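You operate a simulated robot arm through the tools that you are given. There is no shell and no other tool.

You run a simulated two-armed robot. Do the job below in one go: nothing can be reset, and whatever is moved stays where it is left.

Task
Fill the small jug to 375 ml and the cup to 200 ml, then stand the cup on the cooler.
Fine: jug first; swing the spout over to the cup; it ends back over the jug. Set down upright: measuring cup.

Only the result counts: the job must be done as asked and must still hold three seconds after the hand-in. Knocking over, shifting, dropping, spilling or breaking anything else fails it.

Robot
Two 7-joint arms with fingered hands on one trunk that stands fixed in place. Base frame: the origin is at the foot of the trunk, x ahead of it, y to its left, z up; the work surface is at about z = 860. Units: mm, rad, N and s.
The left shoulder is at [86, 128, 1157], the right one opposite. Each reaches about 1156 mm from its shoulder. Payload 5 kg a hand.
Tool frame (each hand has its own): the origin (TCP) lies between the finger pads and is the grasp point; the fingertips stand 37 mm ahead of it; z points along the fingers, y is the line along which they close. The gripper opens to 124 mm; its body begins 43 mm behind the TCP. The gripper is a hand of 3 fingers: y runs from the thumb to the fingers, the wrist lies at [-21, -116, -203] in the tool frame.
Orientation is told as [roll, pitch, yaw] about the base's x, y, z axes, in that order, counted from this pose: with the fingers straight down and the wrist toward the robot, the tool's x, y and z point along [0, 1, 0], [1, 0, 0] and [0, 0, -1] of the base frame.

Tools
- The arms move only by the tool jog_arm. It takes "left_motion", "right_motion" or both (then of equal length, played together; a hand with none holds still); each is a list of rows, each a list of 6 numbers: the shift along the tool's x, y, z in mm, then the turn, a rotation vector about the tool's x, y, z in rad. In form: [[tx, ty, tz, rx, ry, rz], ...]. A call has 1 to 20 rows; each row is the pose to reach, as a shift and turn from the pose commanded when the call began, along the tool's axes at that moment. A row lasts 0.2 s, in which the tool goes at most 50 mm and 0.15 rad; a call with a longer step from one row to the next is refused whole. Where a pose cannot be reached the arm comes as near as it can. A force on the tool above 90 N (or 10 N above the force at the start of the call, whichever is more), or a blocked arm, ends the call early, and 0.2 s more pass. In this call time passes only in rows, and 0.2 s behind the last. It gives the time, the measured TCP pose, the force on the tool (base axes), the opening and the grip force at its end, in the units of the frame above (readings bear some noise), with the torque about the TCP (base axes, N m) and any sound that the robot's microphone picked up, and new pictures: "show" is both (left out), scene, wrist or none (wrist: the cameras of the hands that moved).
- Cameras (640 x 400 px; columns grow to the right, rows downward): "scene" is now at [245.7, 19.4, 1349.1]; the picture's right is [0.10, -0.99, 0.00], its down [-0.41, -0.04, -0.91] and it looks along [0.90, 0.10, -0.42] (base axes); focal length 214 px, centre (320, 200). "left" rides on the left gripper at [-72, -104, -154] in its tool frame; the picture's right is [-0.83, -0.26, 0.49], its down [0.51, -0.72, 0.47] and it looks along [0.23, 0.64, 0.73] (tool axes); focal length 243 px, centre (320, 200). "right" rides on the right gripper at [72, -104, -154] in its tool frame; the picture's right is [-0.83, 0.26, -0.49], its down [-0.51, -0.72, 0.47] and it looks along [-0.23, 0.64, 0.73] (tool axes); focal length 243 px, centre (320, 200). There is no depth. A picture from a camera that has moved, and an enlarged one, comes with that camera's place and axes in the base frame and with its lens. The place of the scene camera against the robot may be out by one fixed shift of up to 18 mm in any direction.
- slide_trunk(by): moves the trunk up (or, below 0, down) by that many mm; the arms and the scene camera ride with it, the base frame stays. It gives what a move gives, with no picture.
- curl_fingers(index, middle, thumb_bend, thumb_turn, hand): sets how far each is bent, from 0 (flat) to 100 (curled in); at 30 the hand is open as for a grip, at 70 the pads meet at the TCP. One left out holds its place. A second passes; each finger stops where it meets its share of the squeeze, and holds until it gets a number again. It is the only way to open and close the hand. It gives what a move gives, with no picture; readings hold the bend of each and the force on the fingers (four entries, about 0 where the hand has none), thumb and palm. thumb_turn goes from beside the hand (0) to across from the fingers (100), as for a grip.
- head_to(pan, tilt): turns the head with the scene camera to pan (to the left, within 1.396 rad either way) and tilt (down, from -0.506 to 1.204), counted from straight ahead of the robot (the tilt from the chest, where the trunk bows). It gives what a move gives, and a new picture of the scene camera.
- enlarge(camera, box): a new picture of the part [left, top, right, bottom] of that camera's present view, enlarged. The clock stands still meanwhile.
- finish_job(): hands the job in; it is judged then, once.

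Nothing tells you positions but the pictures and the camera data. Unless the task says otherwise, let go and move clear before handing in.

The tools are called after "Request:" as a command line: name --argument value ..., lists and objects as JSON in quotes. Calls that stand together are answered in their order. jog_arm: Moves the arms, as the interface text tells. Its arguments: {"type":"object","properties":{"left_motion":{"type":"array","items":{"type":"array","items":{"type":"number"}}},"right_motion":{"type":"array","items":{"type":"array","items":{"type":"number"}}},"show":{"type":"string","enum":["both","scene","wrist","none"]}},"required":[]} The other tools are called the same way: slide_trunk (by) moves the trunk up or down; curl_fingers (index, middle, thumb_bend, thumb_turn, hand) moves the fingers one by one; head_to (pan, tilt) turns the head that bears the scene camera; enlarge (camera, box) takes an enlarged picture of a part of a camera's view; finish_job () hands the job in.

At the start:

```text
time_s: 0.0
left_tcp_pos: [670.8, 409.8, 1435.2]
left_tcp_rot: [0.001, -0.001, 0.0]
left_contact_force: [0.6, -0.5, 0.2]
left_ft_torque: [-0.01, 0.01, -0.01]
left_opening: 123.7
left_grasp_force: 0.2
left_shape: jaw
left_bend: [30.0, 30.0, 30.0, 98.0]
left_finger forces: [0.1, 0.0, 0.1, 0.0, 0.0, 0.0]
right_tcp_pos: [698.8, -131.4, 1387.2]
right_tcp_rot: [0.001, 0.0, -0.001]
right_contact_force: [-0.1, -0.5, -0.1]
right_ft_torque: [-0.04, -0.02, -0.01]
right_opening: 123.9
right_grasp_force: 0.1
right_shape: jaw
right_bend: [30.0, 30.0, 30.0, 98.0]
right_finger forces: [0.1, 0.0, 0.0, 0.0, 0.0, 0.1]
trunk travel left (down, up): [-350.0, 213.0]
head pan, tilt (commanded): [0.105, 0.429]
```

scene: 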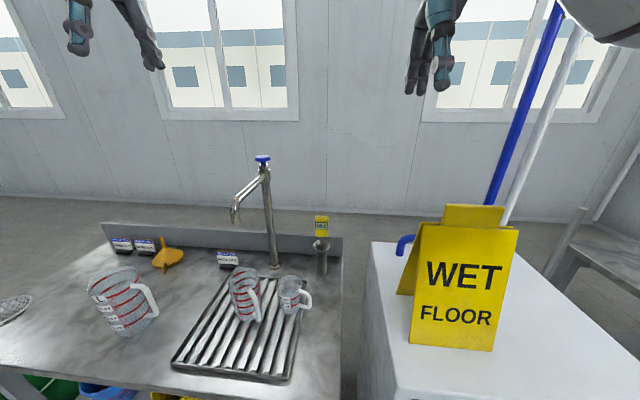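
right: 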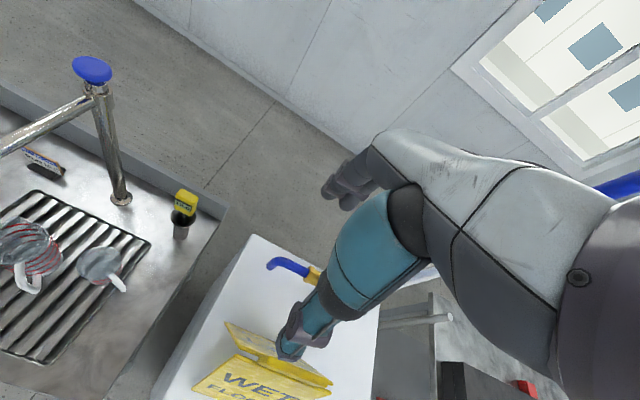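
left: 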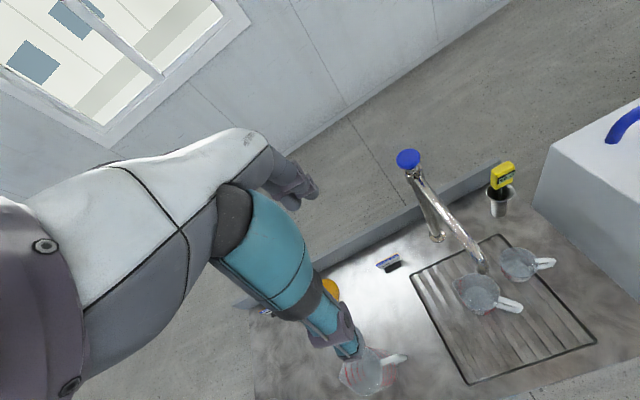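

I see a steel bench with a tap whose spout seems to hang near the middle jug on the drain grid, a small cup beside it, a bigger jug on the left, and a white box (the cooler?) with a wet-floor sign at right. I'll look closer before moving anything.

Request:
enlarge --camera "scene" --box '[160, 140, 350, 390]'

Request:
enlarge --camera "scene" --box '[220, 250, 330, 330]'

Request:
enlarge --camera "left" --box '[380, 140, 620, 300]'

Request:
enlarge --camera "scene" --box '[350, 190, 640, 400]'

Request:
enlarge --camera "scene" --box '[60, 220, 260, 340]'

```text
1.60 times, centred on (255, 265) of scene
camera zoom: at [245.7, 19.4, 1349.1], right [0.1, -0.99, 0.0], down [-0.41, -0.04, -0.91], along [0.9, 0.1, -0.42], focal length 343 px, centre (424, 96)
```

zoom: 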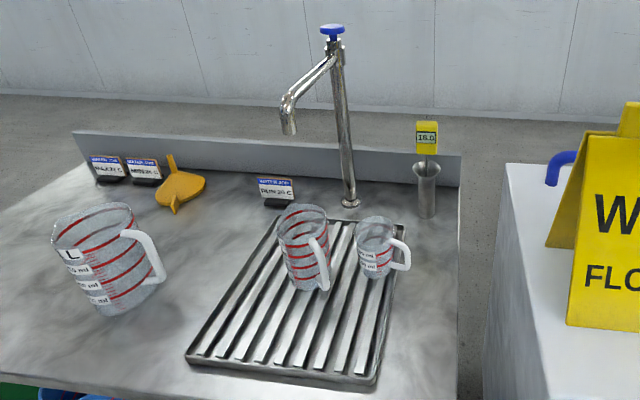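

```text
5.00 times, centred on (275, 290) of scene
camera zoom: at [245.7, 19.4, 1349.1], right [0.1, -0.99, 0.0], down [-0.41, -0.04, -0.91], along [0.9, 0.1, -0.42], focal length 1072 px, centre (545, -250)
```

zoom: 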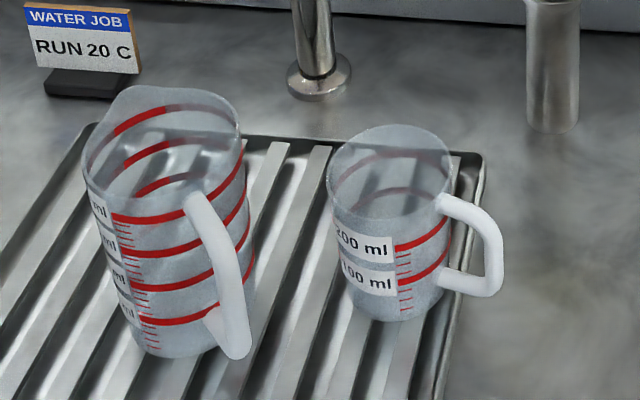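

```text
2.50 times, centred on (500, 220) of left
camera zoom: at [567.3, 338.0, 1589.5], right [-0.26, -0.83, -0.49], down [-0.72, 0.51, -0.47], along [0.64, 0.23, -0.73], focal length 606 px, centre (-130, 150)
```

zoom: 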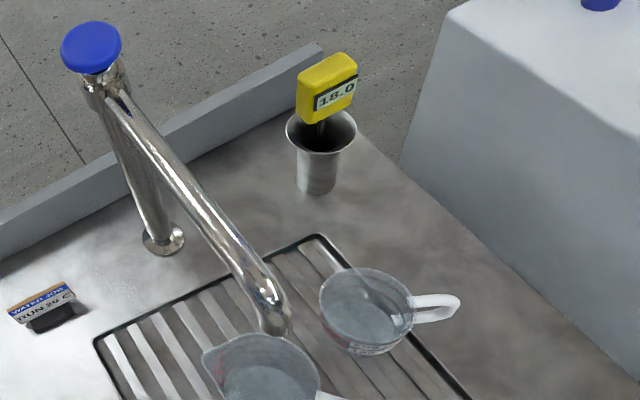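

```text
1.90 times, centred on (495, 295) of scene
camera zoom: at [245.7, 19.4, 1349.1], right [0.1, -0.99, 0.0], down [-0.41, -0.04, -0.91], along [0.9, 0.1, -0.42], focal length 408 px, centre (-13, 19)
```

zoom: 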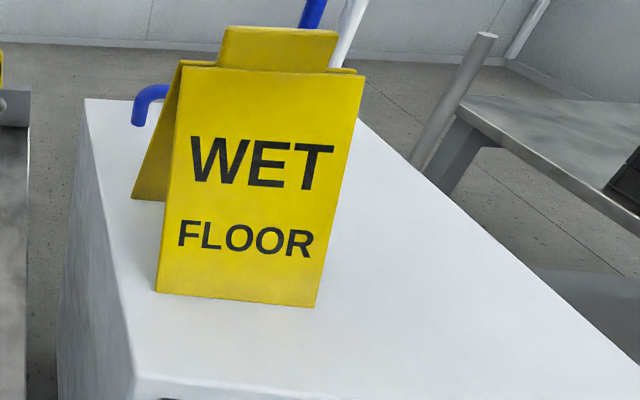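

```text
3.20 times, centred on (160, 280) of scene
camera zoom: at [245.7, 19.4, 1349.1], right [0.1, -0.99, 0.0], down [-0.41, -0.04, -0.91], along [0.9, 0.1, -0.42], focal length 686 px, centre (832, -56)
```

zoom: 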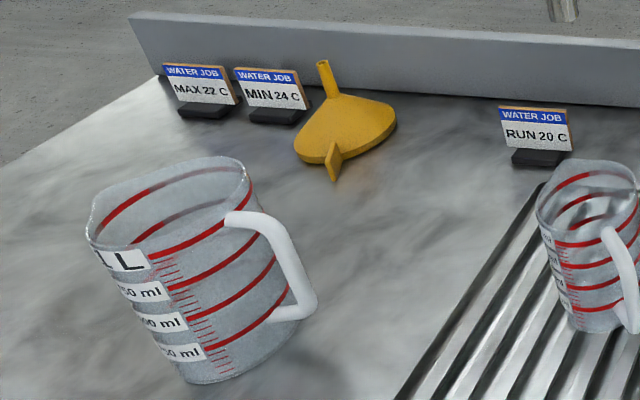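

The small jug (4 red marks) is on the grid, the cup (100/200 ml) is to its right, and the spout appears to hang near the jug. I'll look around with the head to identify the cooler and read labels more fully.

Request:
head_to --pan -0.6 --tilt 0.6

Request:
head_to --pan -0.1 --tilt 0.9

Request:
head_to --pan 0.5 --tilt 0.8

```text
time_s: 1.1
left_tcp_pos: [670.3, 410.1, 1435.7]
left_tcp_rot: [-0.001, -0.002, 0.0]
left_contact_force: [0.5, 0.9, 0.1]
left_ft_torque: [-0.02, -0.01, -0.01]
left_opening: 123.7
left_grasp_force: 0.1
left_shape: jaw
left_bend: [30.0, 30.0, 30.0, 98.0]
left_finger forces: [0.1, 0.1, 0.0, 0.1, 0.0, 0.1]
right_tcp_pos: [697.2, -130.7, 1386.2]
right_tcp_rot: [0.0, 0.0, 0.0]
right_contact_force: [-0.2, 0.5, -0.1]
right_ft_torque: [-0.01, 0.0, -0.01]
right_opening: 123.9
right_grasp_force: 0.1
right_shape: jaw
right_bend: [30.0, 30.0, 30.0, 98.0]
right_finger forces: [0.1, 0.0, 0.0, 0.0, 0.0, 0.0]
trunk travel left (down, up): [-350.0, 213.0]
head pan, tilt (commanded): [-0.6, 0.6]
camera scene: at [226.9, -40.2, 1333.6], right [-0.56, -0.83, 0.0], down [-0.47, 0.32, -0.83], along [0.68, -0.47, -0.56], focal length 214 px, centre (320, 200)
```

scene: 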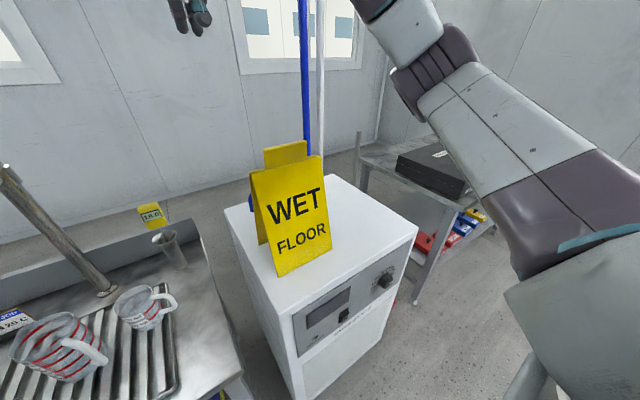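

```text
time_s: 2.0
left_tcp_pos: [671.4, 409.7, 1435.3]
left_tcp_rot: [-0.001, 0.001, -0.001]
left_contact_force: [-0.3, -0.1, -0.2]
left_ft_torque: [0.01, -0.01, 0.0]
left_opening: 123.7
left_grasp_force: 0.1
left_shape: jaw
left_bend: [30.0, 30.0, 30.0, 98.0]
left_finger forces: [0.0, 0.0, 0.0, 0.1, 0.1, 0.0]
right_tcp_pos: [699.0, -130.9, 1387.0]
right_tcp_rot: [-0.001, -0.001, -0.001]
right_contact_force: [-0.6, -0.6, 0.6]
right_ft_torque: [0.01, 0.01, 0.0]
right_opening: 124.0
right_grasp_force: 0.1
right_shape: jaw
right_bend: [30.0, 30.0, 30.0, 98.0]
right_finger forces: [0.1, 0.1, 0.0, 0.0, 0.1, 0.0]
trunk travel left (down, up): [-350.0, 213.0]
head pan, tilt (commanded): [-0.099, 0.901]
camera scene: at [229.1, 2.2, 1308.9], right [-0.1, -0.99, 0.0], down [-0.78, 0.08, -0.62], along [0.62, -0.06, -0.78], focal length 214 px, centre (320, 200)
```

scene: 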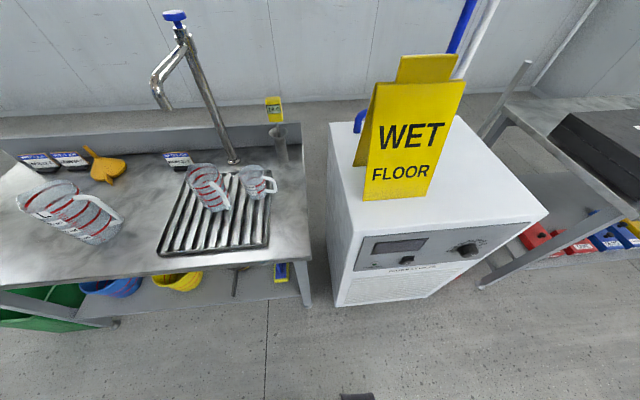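

```text
time_s: 3.0
left_tcp_pos: [670.4, 409.5, 1435.5]
left_tcp_rot: [0.0, -0.001, 0.001]
left_contact_force: [-0.2, -0.4, 0.2]
left_ft_torque: [-0.01, 0.0, 0.01]
left_opening: 123.7
left_grasp_force: 0.0
left_shape: jaw
left_bend: [30.0, 30.0, 30.0, 98.0]
left_finger forces: [0.0, 0.1, 0.1, 0.0, 0.1, 0.1]
right_tcp_pos: [698.1, -131.1, 1386.3]
right_tcp_rot: [0.001, 0.001, -0.001]
right_contact_force: [-0.2, 0.0, -0.2]
right_ft_torque: [0.01, -0.03, -0.02]
right_opening: 123.8
right_grasp_force: 0.0
right_shape: jaw
right_bend: [30.0, 30.0, 30.0, 98.0]
right_finger forces: [0.1, 0.0, 0.0, 0.1, 0.0, 0.0]
trunk travel left (down, up): [-350.0, 213.0]
head pan, tilt (commanded): [0.499, 0.799]
camera scene: at [224.8, 48.3, 1316.7], right [0.48, -0.88, 0.0], down [-0.63, -0.34, -0.7], along [0.61, 0.33, -0.72], focal length 214 px, centre (320, 200)
```

scene: 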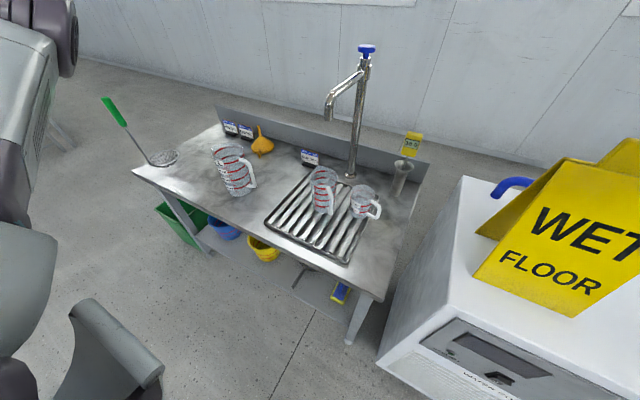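

The white box has a control panel with a label; I'll read it, and look closely at the tap and jug from this viewpoint.

Request:
enlarge --camera "scene" --box '[400, 300, 560, 400]'

Request:
enlarge --camera "scene" --box '[300, 30, 440, 220]'

Request:
enlarge --camera "scene" --box '[300, 160, 390, 220]'

Request:
head_to --pan -0.1 --tilt 0.9

Request:
enlarge --camera "scene" --box '[340, 220, 500, 300]'

Request:
enlarge --camera "scene" --box '[140, 0, 300, 100]'

Request:
enlarge --camera "scene" --box '[320, 40, 560, 240]'

```text
4.00 times, centred on (480, 350) of scene
camera zoom: at [224.8, 48.3, 1316.7], right [0.48, -0.88, 0.0], down [-0.63, -0.34, -0.7], along [0.61, 0.33, -0.72], focal length 858 px, centre (-320, -400)
```

zoom: 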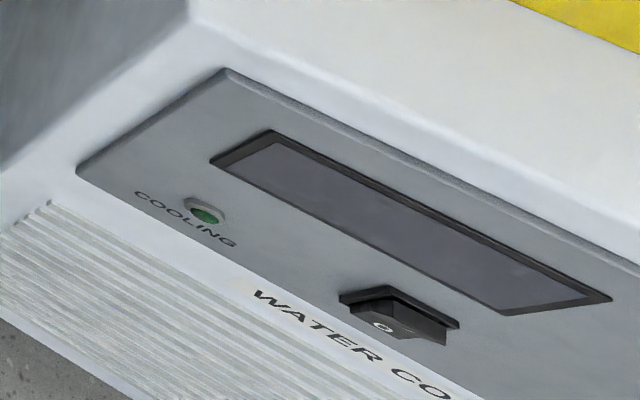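

```text
2.11 times, centred on (370, 125) of scene
camera zoom: at [224.8, 48.3, 1316.7], right [0.48, -0.88, 0.0], down [-0.63, -0.34, -0.7], along [0.61, 0.33, -0.72], focal length 452 px, centre (215, 358)
```

zoom: 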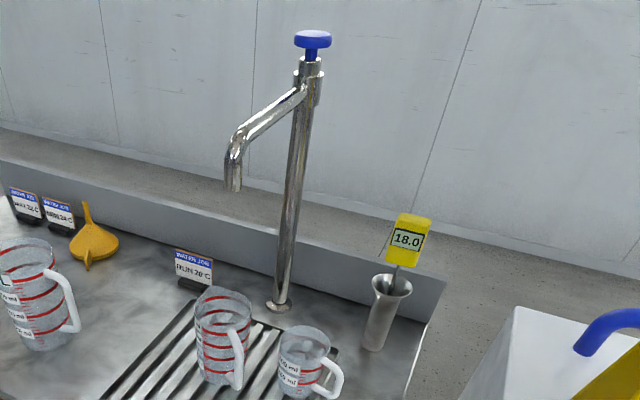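

```text
6.67 times, centred on (345, 190) of scene
camera zoom: at [224.8, 48.3, 1316.7], right [0.48, -0.88, 0.0], down [-0.63, -0.34, -0.7], along [0.61, 0.33, -0.72], focal length 1430 px, centre (153, 267)
```

zoom: 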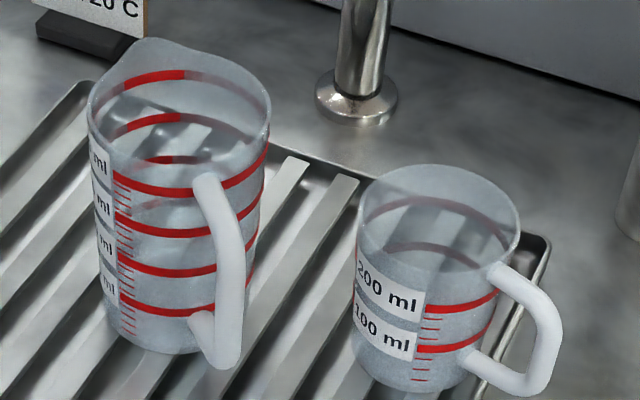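

```text
time_s: 4.0
left_tcp_pos: [670.5, 409.4, 1434.8]
left_tcp_rot: [-0.001, 0.0, 0.001]
left_contact_force: [-0.1, 0.6, -0.3]
left_ft_torque: [0.0, 0.03, 0.03]
left_opening: 123.7
left_grasp_force: 0.2
left_shape: jaw
left_bend: [30.0, 30.0, 30.0, 98.0]
left_finger forces: [0.1, 0.0, 0.1, 0.0, 0.0, 0.0]
right_tcp_pos: [697.9, -131.3, 1387.5]
right_tcp_rot: [0.0, 0.0, 0.001]
right_contact_force: [-0.5, -0.3, 0.6]
right_ft_torque: [0.01, 0.01, 0.0]
right_opening: 123.7
right_grasp_force: 0.1
right_shape: jaw
right_bend: [30.0, 30.0, 30.0, 98.0]
right_finger forces: [0.0, 0.1, 0.0, 0.2, 0.0, 0.0]
trunk travel left (down, up): [-350.0, 213.0]
head pan, tilt (commanded): [-0.099, 0.901]
camera scene: at [229.1, 2.3, 1308.8], right [-0.1, -1.0, 0.0], down [-0.78, 0.08, -0.62], along [0.62, -0.06, -0.78], focal length 214 px, centre (320, 200)
```

scene: 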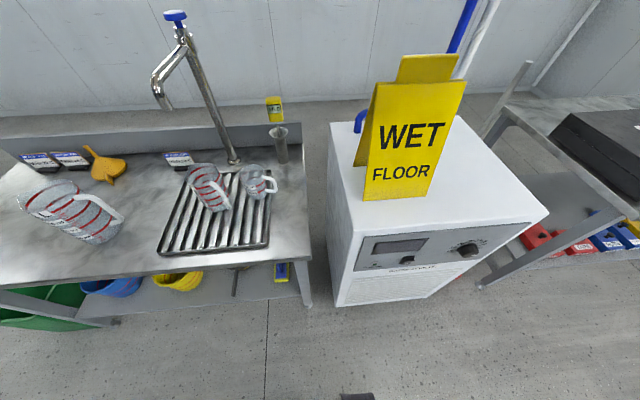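

```text
4.00 times, centred on (420, 260) of scene
camera zoom: at [229.1, 2.3, 1308.8], right [-0.1, -1.0, 0.0], down [-0.78, 0.08, -0.62], along [0.62, -0.06, -0.78], focal length 858 px, centre (-80, -40)
```

zoom: 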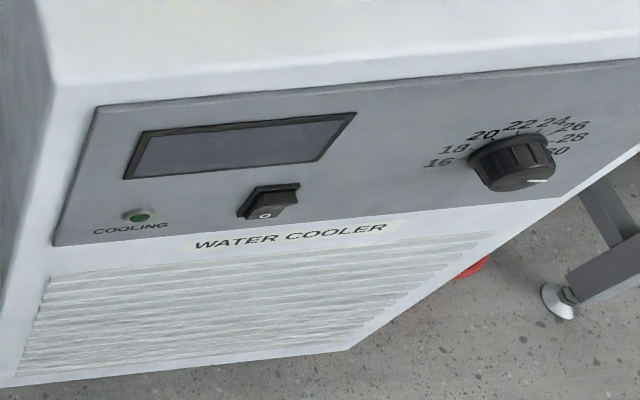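

```text
4.00 times, centred on (220, 50) of scene
camera zoom: at [229.1, 2.3, 1308.8], right [-0.1, -1.0, 0.0], down [-0.78, 0.08, -0.62], along [0.62, -0.06, -0.78], focal length 858 px, centre (720, 800)
```

zoom: 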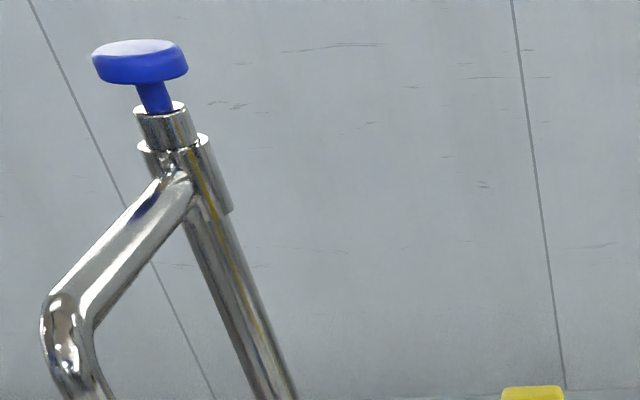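

```text
2.00 times, centred on (440, 140) of scene
camera zoom: at [229.1, 2.3, 1308.8], right [-0.1, -1.0, 0.0], down [-0.78, 0.08, -0.62], along [0.62, -0.06, -0.78], focal length 429 px, centre (80, 320)
```

zoom: 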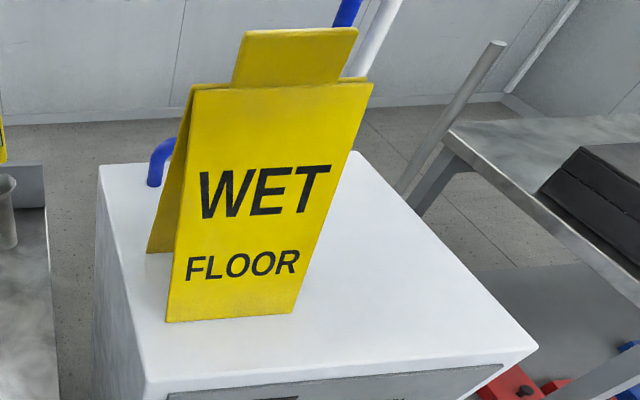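

The cooler is the white "WATER COOLER" unit with the sign on its top; there's free top area in front/right of the sign. Triangulating suggests the tap pillar near (880, 264), spout tip near (670, 267, 1090), and the jug right under it. I'll zoom in on the knob and jug before moving.

Request:
enlarge --camera "left" --box '[380, 140, 460, 190]'

Request:
enlarge --camera "left" --box '[430, 230, 570, 330]'

Request:
enlarge --camera "right" --box '[0, 40, 240, 200]'

Request:
enlarge --camera "right" --box '[60, 40, 140, 100]'

Request:
enlarge --camera "right" --box '[0, 200, 160, 300]'

Request:
enlarge --camera "scene" --box '[150, 140, 310, 260]'

```text
8.00 times, centred on (420, 165) of left
camera zoom: at [567.3, 337.9, 1589.5], right [-0.26, -0.83, -0.49], down [-0.72, 0.51, -0.47], along [0.64, 0.23, -0.73], focal length 1941 px, centre (-480, 480)
```

zoom: 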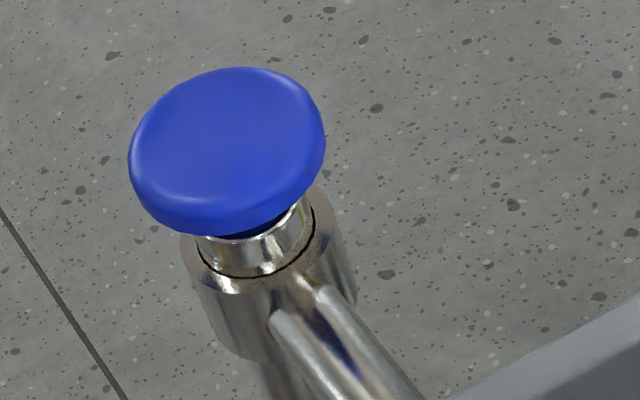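

```text
4.00 times, centred on (500, 280) of left
camera zoom: at [567.3, 337.9, 1589.5], right [-0.26, -0.83, -0.49], down [-0.72, 0.51, -0.47], along [0.64, 0.23, -0.73], focal length 970 px, centre (-400, -120)
```

zoom: 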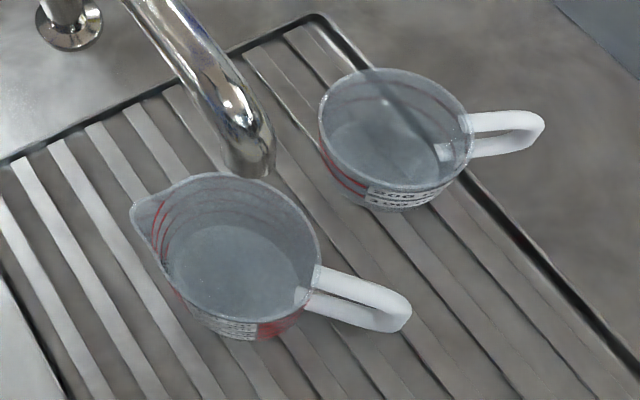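

```text
2.50 times, centred on (120, 120) of right
camera zoom: at [594.1, -58.6, 1540.0], right [0.26, -0.83, 0.49], down [-0.72, -0.51, -0.47], along [0.64, -0.23, -0.73], focal length 606 px, centre (820, 400)
```

zoom: 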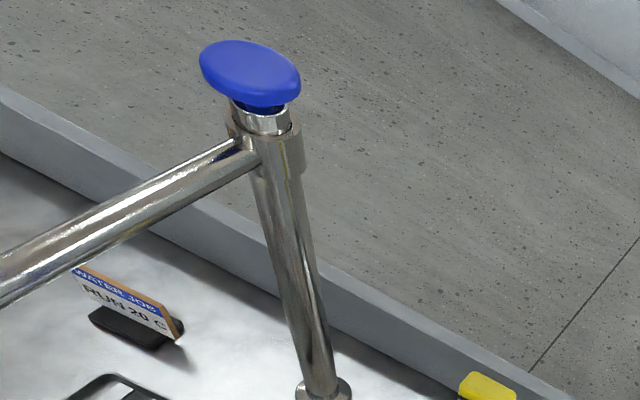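

```text
6.67 times, centred on (100, 70) of right
camera zoom: at [594.1, -58.6, 1540.0], right [0.26, -0.83, 0.49], down [-0.72, -0.51, -0.47], along [0.64, -0.23, -0.73], focal length 1618 px, centre (1787, 1067)
```

zoom: 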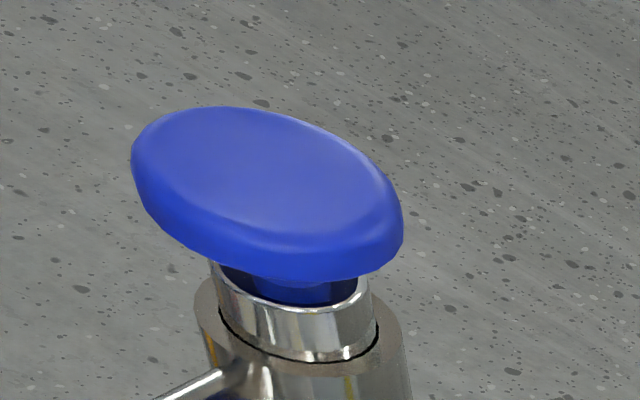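

```text
4.00 times, centred on (80, 250) of right
camera zoom: at [594.1, -58.6, 1540.0], right [0.26, -0.83, 0.49], down [-0.72, -0.51, -0.47], along [0.64, -0.23, -0.73], focal length 970 px, centre (1280, 0)
```

zoom: 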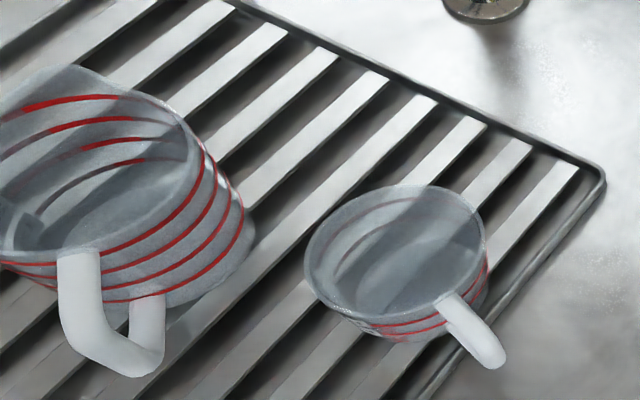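

```text
3.33 times, centred on (230, 200) of scene
camera zoom: at [229.1, 2.3, 1308.8], right [-0.1, -1.0, 0.0], down [-0.78, 0.08, -0.62], along [0.62, -0.06, -0.78], focal length 715 px, centre (620, 200)
```

zoom: 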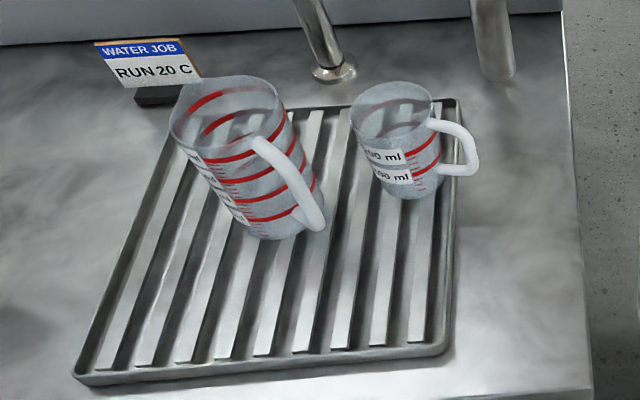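

The knob is a mushroom head on a stem at roughly (893, 260, 1182), and the bench seems to be around z 770. I'll move the right hand back and yaw it left so its camera gives a good second view of spout, jug and knob, and restore the head view.

Request:
jog_arm --right_motion '[[0, -33, 17, 0, 0, -0.15], [0, -66, 34, 0, 0, -0.3], [0, -99, 50, 0, 0, -0.45], [0, -132, 67, 0, 0, -0.6], [0, -166, 84, 0, 0, -0.75], [0, -200, 100, 0, 0, -0.9]]' --show "wrist"

Request:
head_to --pan 0.3 --tilt 0.5

```text
time_s: 5.4
left_tcp_pos: [670.5, 409.3, 1436.0]
left_tcp_rot: [0.0, 0.001, -0.001]
left_contact_force: [0.8, -1.1, 0.1]
left_ft_torque: [0.02, -0.01, 0.02]
left_opening: 123.5
left_grasp_force: 0.1
left_shape: jaw
left_bend: [30.0, 30.0, 30.0, 98.0]
left_finger forces: [0.0, 0.0, 0.0, 0.1, 0.0, 0.1]
right_tcp_pos: [495.3, -133.2, 1286.1]
right_tcp_rot: [0.001, -0.002, 0.9]
right_contact_force: [0.5, 0.1, -0.4]
right_ft_torque: [0.05, -0.05, -0.01]
right_opening: 123.9
right_grasp_force: 0.1
right_shape: jaw
right_bend: [30.0, 30.0, 30.0, 98.0]
right_finger forces: [0.1, 0.0, 0.0, 0.0, 0.0, 0.0]
trunk travel left (down, up): [-350.0, 213.0]
head pan, tilt (commanded): [-0.099, 0.901]
camera right: at [373.8, -170.1, 1438.5], right [0.81, -0.31, 0.49], down [-0.05, -0.88, -0.47], along [0.58, 0.36, -0.73], focal length 243 px, centre (320, 200)
```

right: 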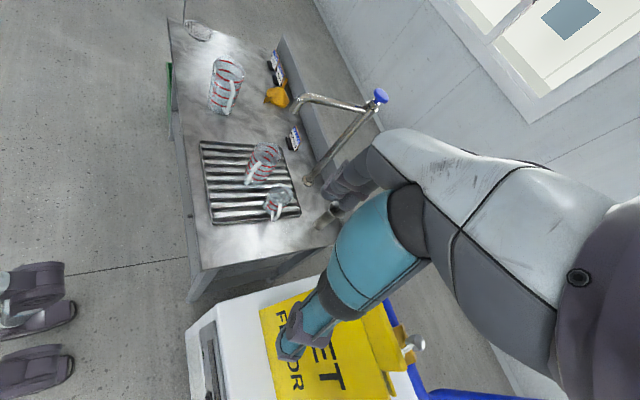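

```text
time_s: 6.3
left_tcp_pos: [672.0, 411.2, 1435.0]
left_tcp_rot: [0.0, 0.001, -0.001]
left_contact_force: [-0.2, -0.1, -0.5]
left_ft_torque: [0.01, -0.02, -0.02]
left_opening: 123.6
left_grasp_force: 0.0
left_shape: jaw
left_bend: [30.0, 30.0, 30.0, 98.0]
left_finger forces: [0.1, 0.1, 0.0, 0.0, 0.1, 0.1]
right_tcp_pos: [496.2, -132.4, 1285.8]
right_tcp_rot: [0.0, 0.002, 0.898]
right_contact_force: [0.9, 0.4, -0.1]
right_ft_torque: [0.02, 0.04, 0.0]
right_opening: 123.9
right_grasp_force: 0.0
right_shape: jaw
right_bend: [30.0, 30.0, 30.0, 98.0]
right_finger forces: [0.0, 0.0, 0.0, 0.1, 0.0, 0.1]
trunk travel left (down, up): [-350.0, 213.0]
head pan, tilt (commanded): [0.3, 0.499]
camera scene: at [241.0, 36.7, 1342.6], right [0.29, -0.96, 0.0], down [-0.46, -0.14, -0.88], along [0.84, 0.26, -0.48], focal length 214 px, centre (320, 200)
```

scene: 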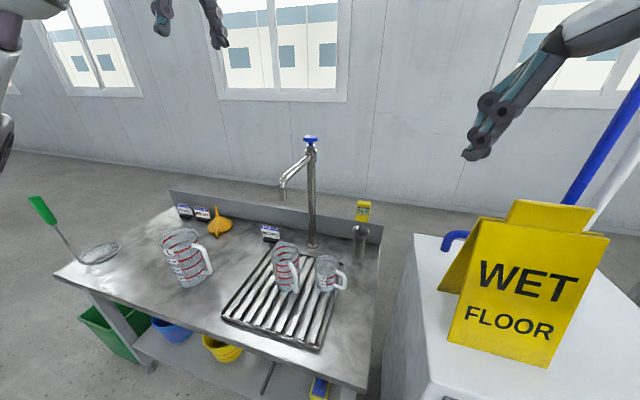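

The right camera now sees the whole bench. I'll zoom in on it to triangulate the spout, knob, jug and cup.

Request:
enlarge --camera "right" --box '[190, 80, 400, 240]'

Request:
enlarge --camera "scene" --box '[210, 120, 390, 360]'

Request:
enlarge --camera "left" --box '[380, 130, 620, 330]'

```text
2.50 times, centred on (295, 160) of right
camera zoom: at [375.3, -168.8, 1438.6], right [0.81, -0.31, 0.49], down [-0.05, -0.88, -0.47], along [0.58, 0.36, -0.73], focal length 606 px, centre (382, 300)
```

zoom: 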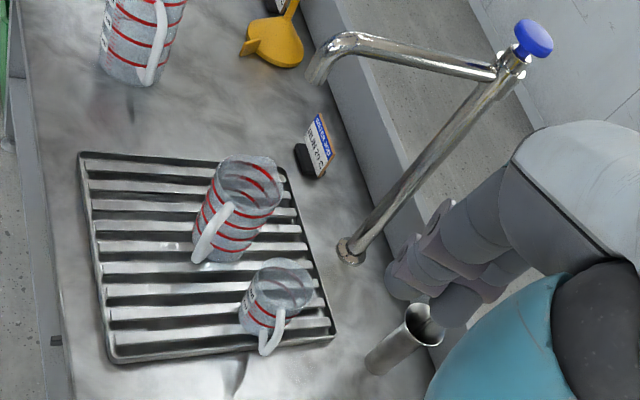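

```text
1.67 times, centred on (300, 240) of scene
camera zoom: at [241.0, 36.7, 1342.6], right [0.29, -0.96, 0.0], down [-0.46, -0.14, -0.88], along [0.84, 0.26, -0.48], focal length 358 px, centre (353, 133)
```

zoom: 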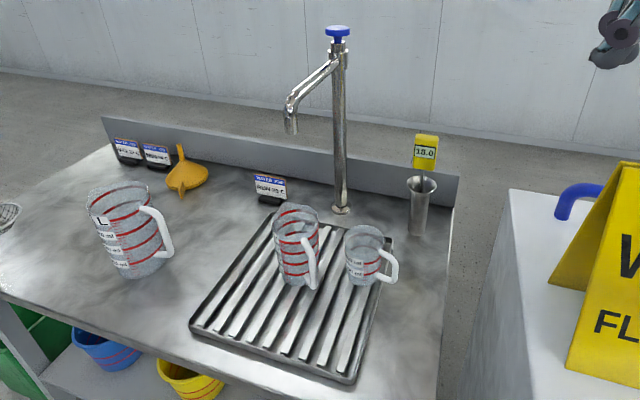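

```text
2.00 times, centred on (500, 230) of left
camera zoom: at [567.5, 338.2, 1589.4], right [-0.26, -0.83, -0.49], down [-0.72, 0.51, -0.47], along [0.64, 0.23, -0.73], focal length 485 px, centre (-40, 140)
```

zoom: 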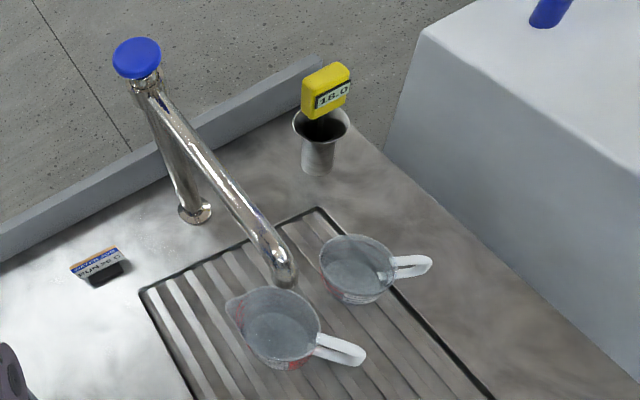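

I now estimate: pillar at about (895, 260), knob top (897, 260, 1178), spout tip about (680, 257, 1060) over the jug at (676, 270), cup rim at (709, 153, 857) on the spout's circle, bench about z 755, cooler top about z 870. I'll close the left fingers and bring the left hand above the knob for a cautious press test.

Request:
curl_fingers --hand "left" --index 70 --middle 70 --thumb_bend 70

Request:
jog_arm --left_motion '[[-20, 30, 22, 0, 0, 0.12], [-40, 60, 44, 0, 0, 0.24], [-60, 90, 64, 0, 0, 0.36], [-80, 120, 84, 0, 0, 0.48], [-100, 150, 104, 0, 0, 0.6], [-120, 180, 124, 0, 0, 0.72], [-135, 204, 140, 0, 0, 0.84], [-149, 227, 155, 0, 0, 0.9]]' --show "both"

Request:
enlarge --camera "right" --box '[280, 40, 420, 140]'

Request:
enlarge --camera "scene" --box '[230, 60, 400, 200]'

```text
time_s: 7.3
left_tcp_pos: [670.9, 409.6, 1436.0]
left_tcp_rot: [-0.002, 0.002, 0.001]
left_contact_force: [0.1, -0.3, 0.3]
left_ft_torque: [-0.04, 0.0, -0.04]
left_opening: 7.1
left_grasp_force: 0.1
left_shape: fingers
left_bend: [70.0, 70.0, 70.0, 98.0]
left_finger forces: [0.0, 0.0, 0.1, 0.0, 0.0, 0.0]
right_tcp_pos: [496.5, -133.0, 1286.6]
right_tcp_rot: [-0.001, 0.0, 0.9]
right_contact_force: [-0.1, 0.2, -0.2]
right_ft_torque: [-0.02, 0.01, 0.03]
right_opening: 123.8
right_grasp_force: 0.1
right_shape: jaw
right_bend: [30.0, 30.0, 30.0, 98.0]
right_finger forces: [0.0, 0.0, 0.0, 0.1, 0.0, 0.0]
trunk travel left (down, up): [-350.0, 213.0]
head pan, tilt (commanded): [0.3, 0.499]
```

```text
time_s: 9.1
left_tcp_pos: [901.8, 260.1, 1279.1]
left_tcp_rot: [-0.001, 0.0, -0.9]
left_contact_force: [0.6, -0.4, -0.4]
left_ft_torque: [-0.02, 0.04, -0.02]
left_opening: 7.2
left_grasp_force: 0.0
left_shape: fingers
left_bend: [70.0, 70.0, 70.0, 98.0]
left_finger forces: [0.1, 0.1, 0.1, 0.1, 0.0, 0.0]
right_tcp_pos: [497.7, -132.7, 1285.2]
right_tcp_rot: [0.001, -0.002, 0.898]
right_contact_force: [-1.0, -0.4, -0.2]
right_ft_torque: [0.03, 0.0, -0.01]
right_opening: 123.7
right_grasp_force: 0.1
right_shape: jaw
right_bend: [30.0, 30.0, 30.0, 98.0]
right_finger forces: [0.1, 0.1, 0.0, 0.0, 0.1, 0.0]
trunk travel left (down, up): [-350.0, 213.0]
head pan, tilt (commanded): [0.3, 0.499]
camera scene: at [241.9, 35.7, 1342.5], right [0.3, -0.96, 0.0], down [-0.46, -0.14, -0.88], along [0.84, 0.26, -0.48], focal length 214 px, centre (320, 200)
camera left: at [779.5, 297.2, 1433.2], right [-0.81, -0.31, -0.49], down [-0.05, 0.88, -0.47], along [0.58, -0.36, -0.73], focal length 243 px, centre (320, 200)
```

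scene: 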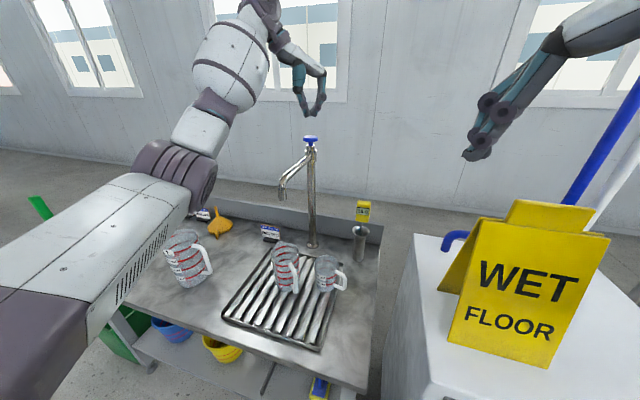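
left: 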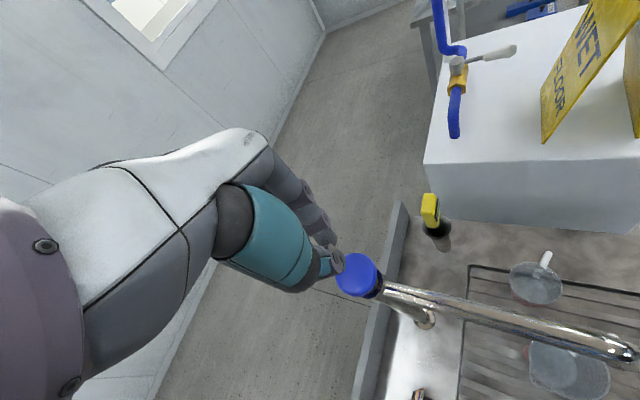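

```text
4.00 times, centred on (350, 90) of right
camera zoom: at [376.1, -170.0, 1438.1], right [0.81, -0.31, 0.49], down [-0.05, -0.88, -0.47], along [0.58, 0.36, -0.73], focal length 970 px, centre (200, 640)
```

zoom: 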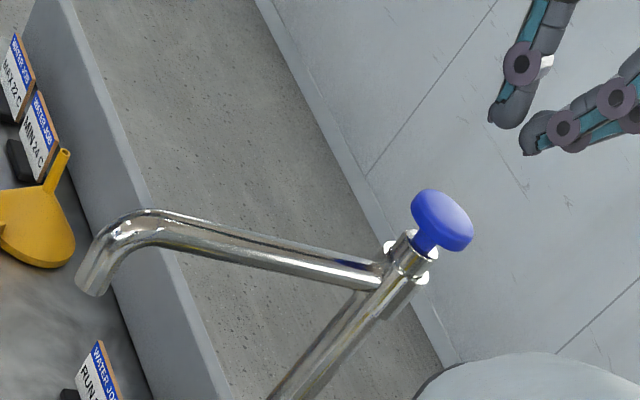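

```text
2.86 times, centred on (315, 130) of scene
camera zoom: at [241.9, 35.7, 1342.5], right [0.3, -0.96, 0.0], down [-0.46, -0.14, -0.88], along [0.84, 0.26, -0.48], focal length 613 px, centre (334, 400)
```

zoom: 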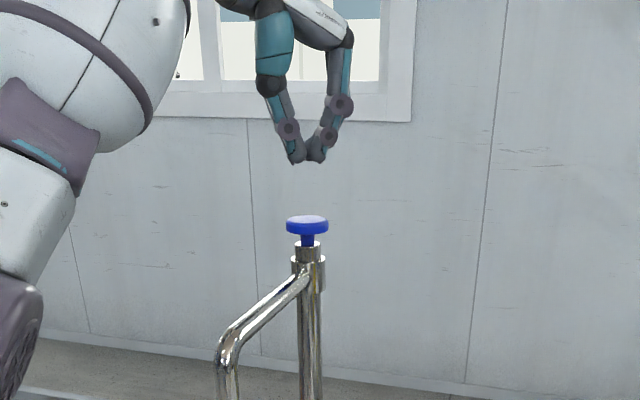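

The left fingertips are lined up over the knob (left camera agrees within ~3 mm), about 75 mm above it. I'll descend most of the way, then press in small steps.

Request:
jog_arm --left_motion '[[1, -3, 32, 0, 0, 0], [2, -5, 64, 0, 0, 0]]' --show "scene"

Request:
enlarge --camera "scene" --box '[260, 100, 360, 170]'

```text
time_s: 9.7
left_tcp_pos: [896.4, 266.9, 1216.7]
left_tcp_rot: [0.002, -0.002, -0.9]
left_contact_force: [1.0, -0.2, 2.6]
left_ft_torque: [-0.01, -0.02, 0.02]
left_opening: 6.3
left_grasp_force: 1.4
left_shape: fingers
left_bend: [70.0, 70.0, 70.0, 98.0]
left_finger forces: [1.6, 0.0, 0.0, 0.0, 1.6, 0.1]
right_tcp_pos: [496.1, -132.4, 1286.0]
right_tcp_rot: [0.001, 0.001, 0.899]
right_contact_force: [-0.1, 0.1, 0.6]
right_ft_torque: [0.01, 0.02, -0.01]
right_opening: 123.6
right_grasp_force: 0.0
right_shape: jaw
right_bend: [30.0, 30.0, 30.0, 98.0]
right_finger forces: [0.0, 0.0, 0.1, 0.0, 0.0, 0.0]
trunk travel left (down, up): [-350.0, 213.0]
head pan, tilt (commanded): [0.3, 0.499]
camera scene: at [241.2, 36.8, 1342.7], right [0.3, -0.96, 0.0], down [-0.46, -0.14, -0.88], along [0.84, 0.26, -0.48], focal length 214 px, centre (320, 200)
```

scene: 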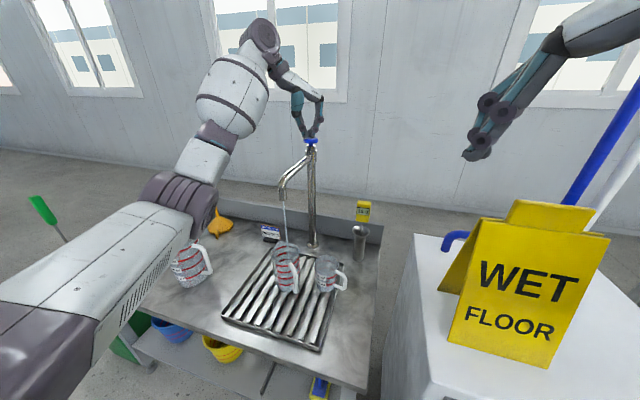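

```text
5.71 times, centred on (310, 135) of scene
camera zoom: at [241.2, 36.8, 1342.7], right [0.3, -0.96, 0.0], down [-0.46, -0.14, -0.88], along [0.84, 0.26, -0.48], focal length 1226 px, centre (377, 571)
```

zoom: 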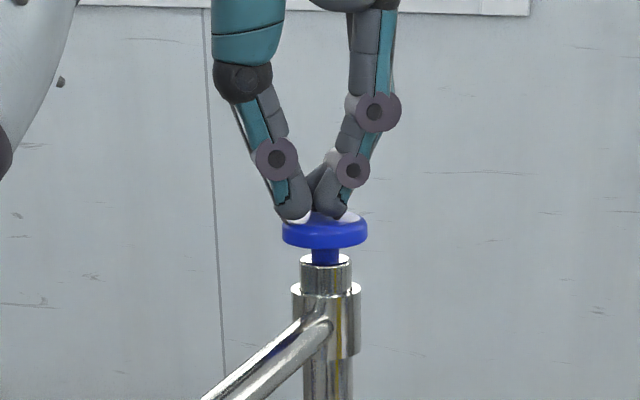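

A light touch on the knob already opened the water, and the stream falls into the jug. I'll look at the stream and jug while the clock is stopped.

Request:
enlarge --camera "scene" --box '[250, 180, 350, 300]'

Request:
enlarge --camera "right" --box '[230, 80, 350, 220]'

Request:
enlarge --camera "left" --box '[440, 260, 640, 400]'

```text
3.33 times, centred on (300, 240) of scene
camera zoom: at [241.2, 36.8, 1342.7], right [0.3, -0.96, 0.0], down [-0.46, -0.14, -0.88], along [0.84, 0.26, -0.48], focal length 715 px, centre (387, 67)
```

zoom: 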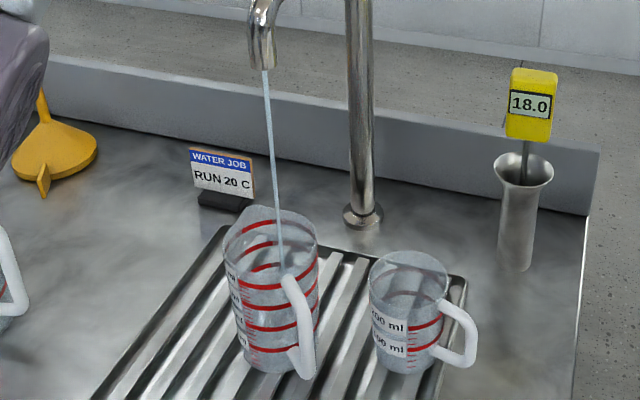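

```text
2.86 times, centred on (290, 150) of right
camera zoom: at [375.4, -168.8, 1438.4], right [0.81, -0.31, 0.49], down [-0.05, -0.88, -0.47], along [0.58, 0.36, -0.73], focal length 693 px, centre (406, 343)
```

zoom: 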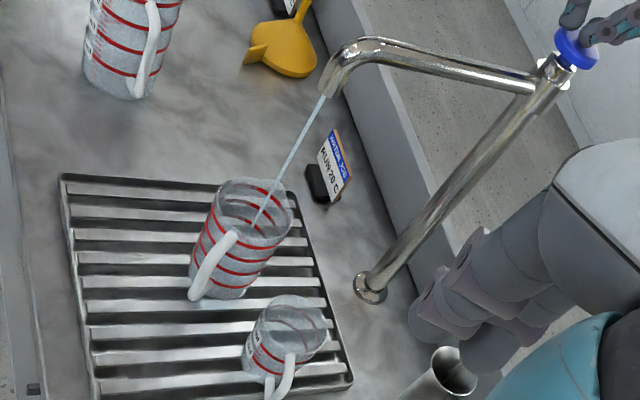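

```text
2.86 times, centred on (540, 330) of left
camera zoom: at [775.9, 304.9, 1370.5], right [-0.81, -0.31, -0.49], down [-0.05, 0.88, -0.47], along [0.58, -0.36, -0.73], focal length 693 px, centre (-309, -171)
```

zoom: 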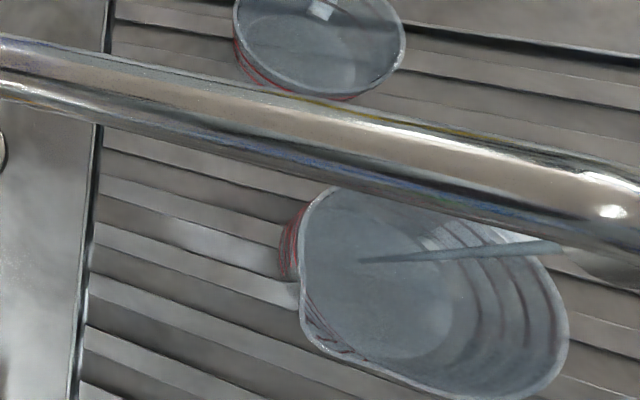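

Water lands well inside the jug. I'll lift off now to learn whether the valve is press-and-hold, timed or latching.

Request:
jog_arm --left_motion '[[0, 0, -20, 0, 0, 0]]' --show "scene"

Request:
enlarge --camera "scene" --box '[250, 130, 350, 300]'

Request:
enlarge --camera "scene" --box '[260, 230, 350, 300]'

Request:
enlarge --camera "scene" --box '[280, 110, 340, 160]'

```text
time_s: 10.1
left_tcp_pos: [898.6, 264.9, 1235.5]
left_tcp_rot: [0.0, -0.001, -0.9]
left_contact_force: [-0.5, -0.7, -0.2]
left_ft_torque: [0.04, -0.01, 0.01]
left_opening: 6.7
left_grasp_force: 0.1
left_shape: fingers
left_bend: [70.0, 70.0, 70.0, 98.0]
left_finger forces: [0.0, 0.0, 0.1, 0.0, 0.0, 0.0]
right_tcp_pos: [497.2, -133.8, 1285.4]
right_tcp_rot: [0.002, -0.001, 0.901]
right_contact_force: [0.0, -0.2, -0.3]
right_ft_torque: [-0.03, 0.01, 0.01]
right_opening: 123.7
right_grasp_force: 0.0
right_shape: jaw
right_bend: [30.0, 30.0, 30.0, 98.0]
right_finger forces: [0.1, 0.0, 0.0, 0.0, 0.1, 0.1]
trunk travel left (down, up): [-350.0, 213.0]
head pan, tilt (commanded): [0.3, 0.499]
camera scene: at [241.0, 35.9, 1342.7], right [0.3, -0.96, 0.0], down [-0.46, -0.14, -0.88], along [0.84, 0.26, -0.48], focal length 214 px, centre (320, 200)
```

scene: 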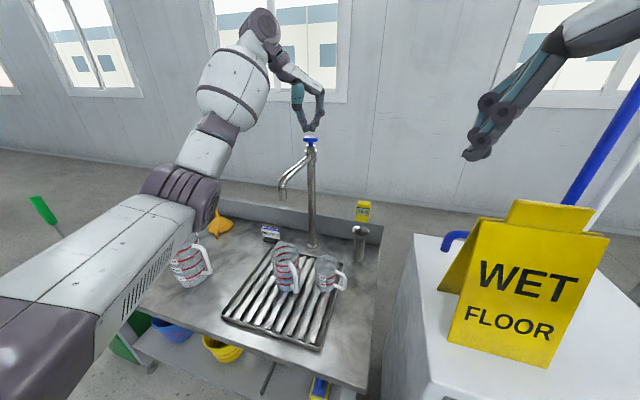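

```text
2.35 times, centred on (300, 215) of scene
camera zoom: at [241.0, 35.9, 1342.7], right [0.3, -0.96, 0.0], down [-0.46, -0.14, -0.88], along [0.84, 0.26, -0.48], focal length 505 px, centre (367, 165)
```

zoom: 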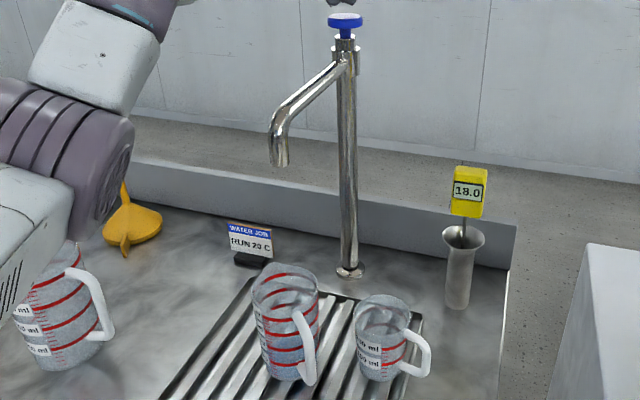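

```text
5.71 times, centred on (305, 265) of scene
camera zoom: at [241.0, 35.9, 1342.7], right [0.3, -0.96, 0.0], down [-0.46, -0.14, -0.88], along [0.84, 0.26, -0.48], focal length 1226 px, centre (406, -171)
```

zoom: 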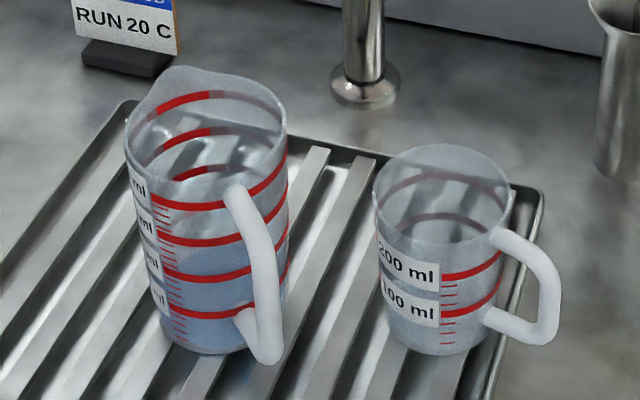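

```text
8.00 times, centred on (310, 135) of scene
camera zoom: at [241.0, 35.9, 1342.7], right [0.3, -0.96, 0.0], down [-0.46, -0.14, -0.88], along [0.84, 0.26, -0.48], focal length 1716 px, centre (400, 720)
```

zoom: 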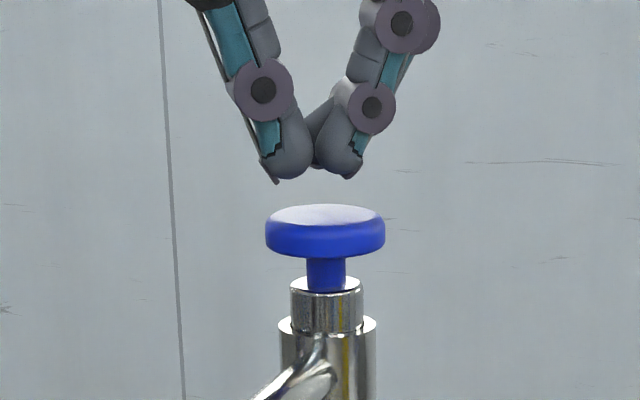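

The valve is press-and-hold: flow stopped when I lifted. There's already bluish water in the jug, so the flow is quick; I'll read the level.

Request:
enlarge --camera "scene" --box '[268, 236, 316, 296]'

Request:
enlarge --camera "right" --box '[235, 135, 295, 195]'

Request:
enlarge --camera "left" --box '[500, 300, 640, 400]'

```text
6.67 times, centred on (292, 266) of scene
camera zoom: at [241.0, 35.9, 1342.7], right [0.3, -0.96, 0.0], down [-0.46, -0.14, -0.88], along [0.84, 0.26, -0.48], focal length 1430 px, centre (507, -240)
```

zoom: 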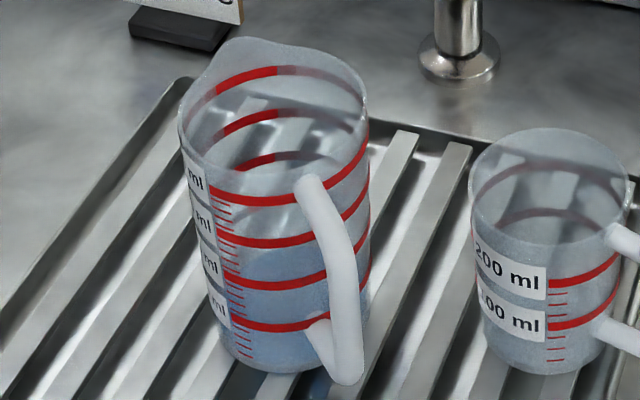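

```text
6.67 times, centred on (265, 165) of right
camera zoom: at [375.0, -169.7, 1438.4], right [0.81, -0.31, 0.49], down [-0.05, -0.88, -0.47], along [0.58, 0.36, -0.73], focal length 1618 px, centre (687, 433)
```

zoom: 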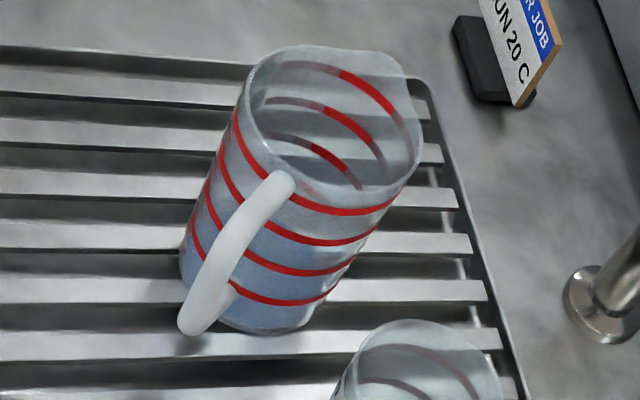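

```text
4.00 times, centred on (570, 350) of left
camera zoom: at [776.9, 302.1, 1389.8], right [-0.81, -0.31, -0.49], down [-0.05, 0.88, -0.47], along [0.58, -0.36, -0.73], focal length 970 px, centre (-680, -400)
```

zoom: 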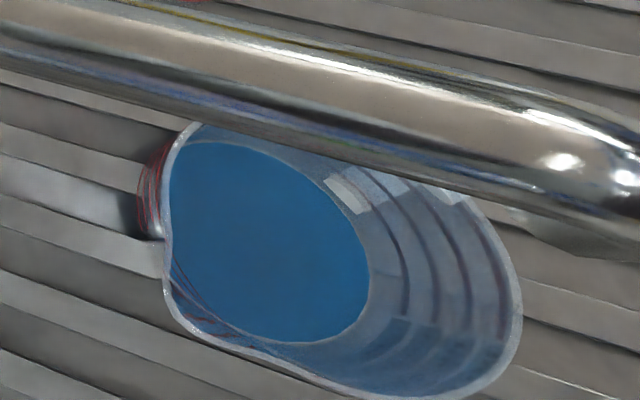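

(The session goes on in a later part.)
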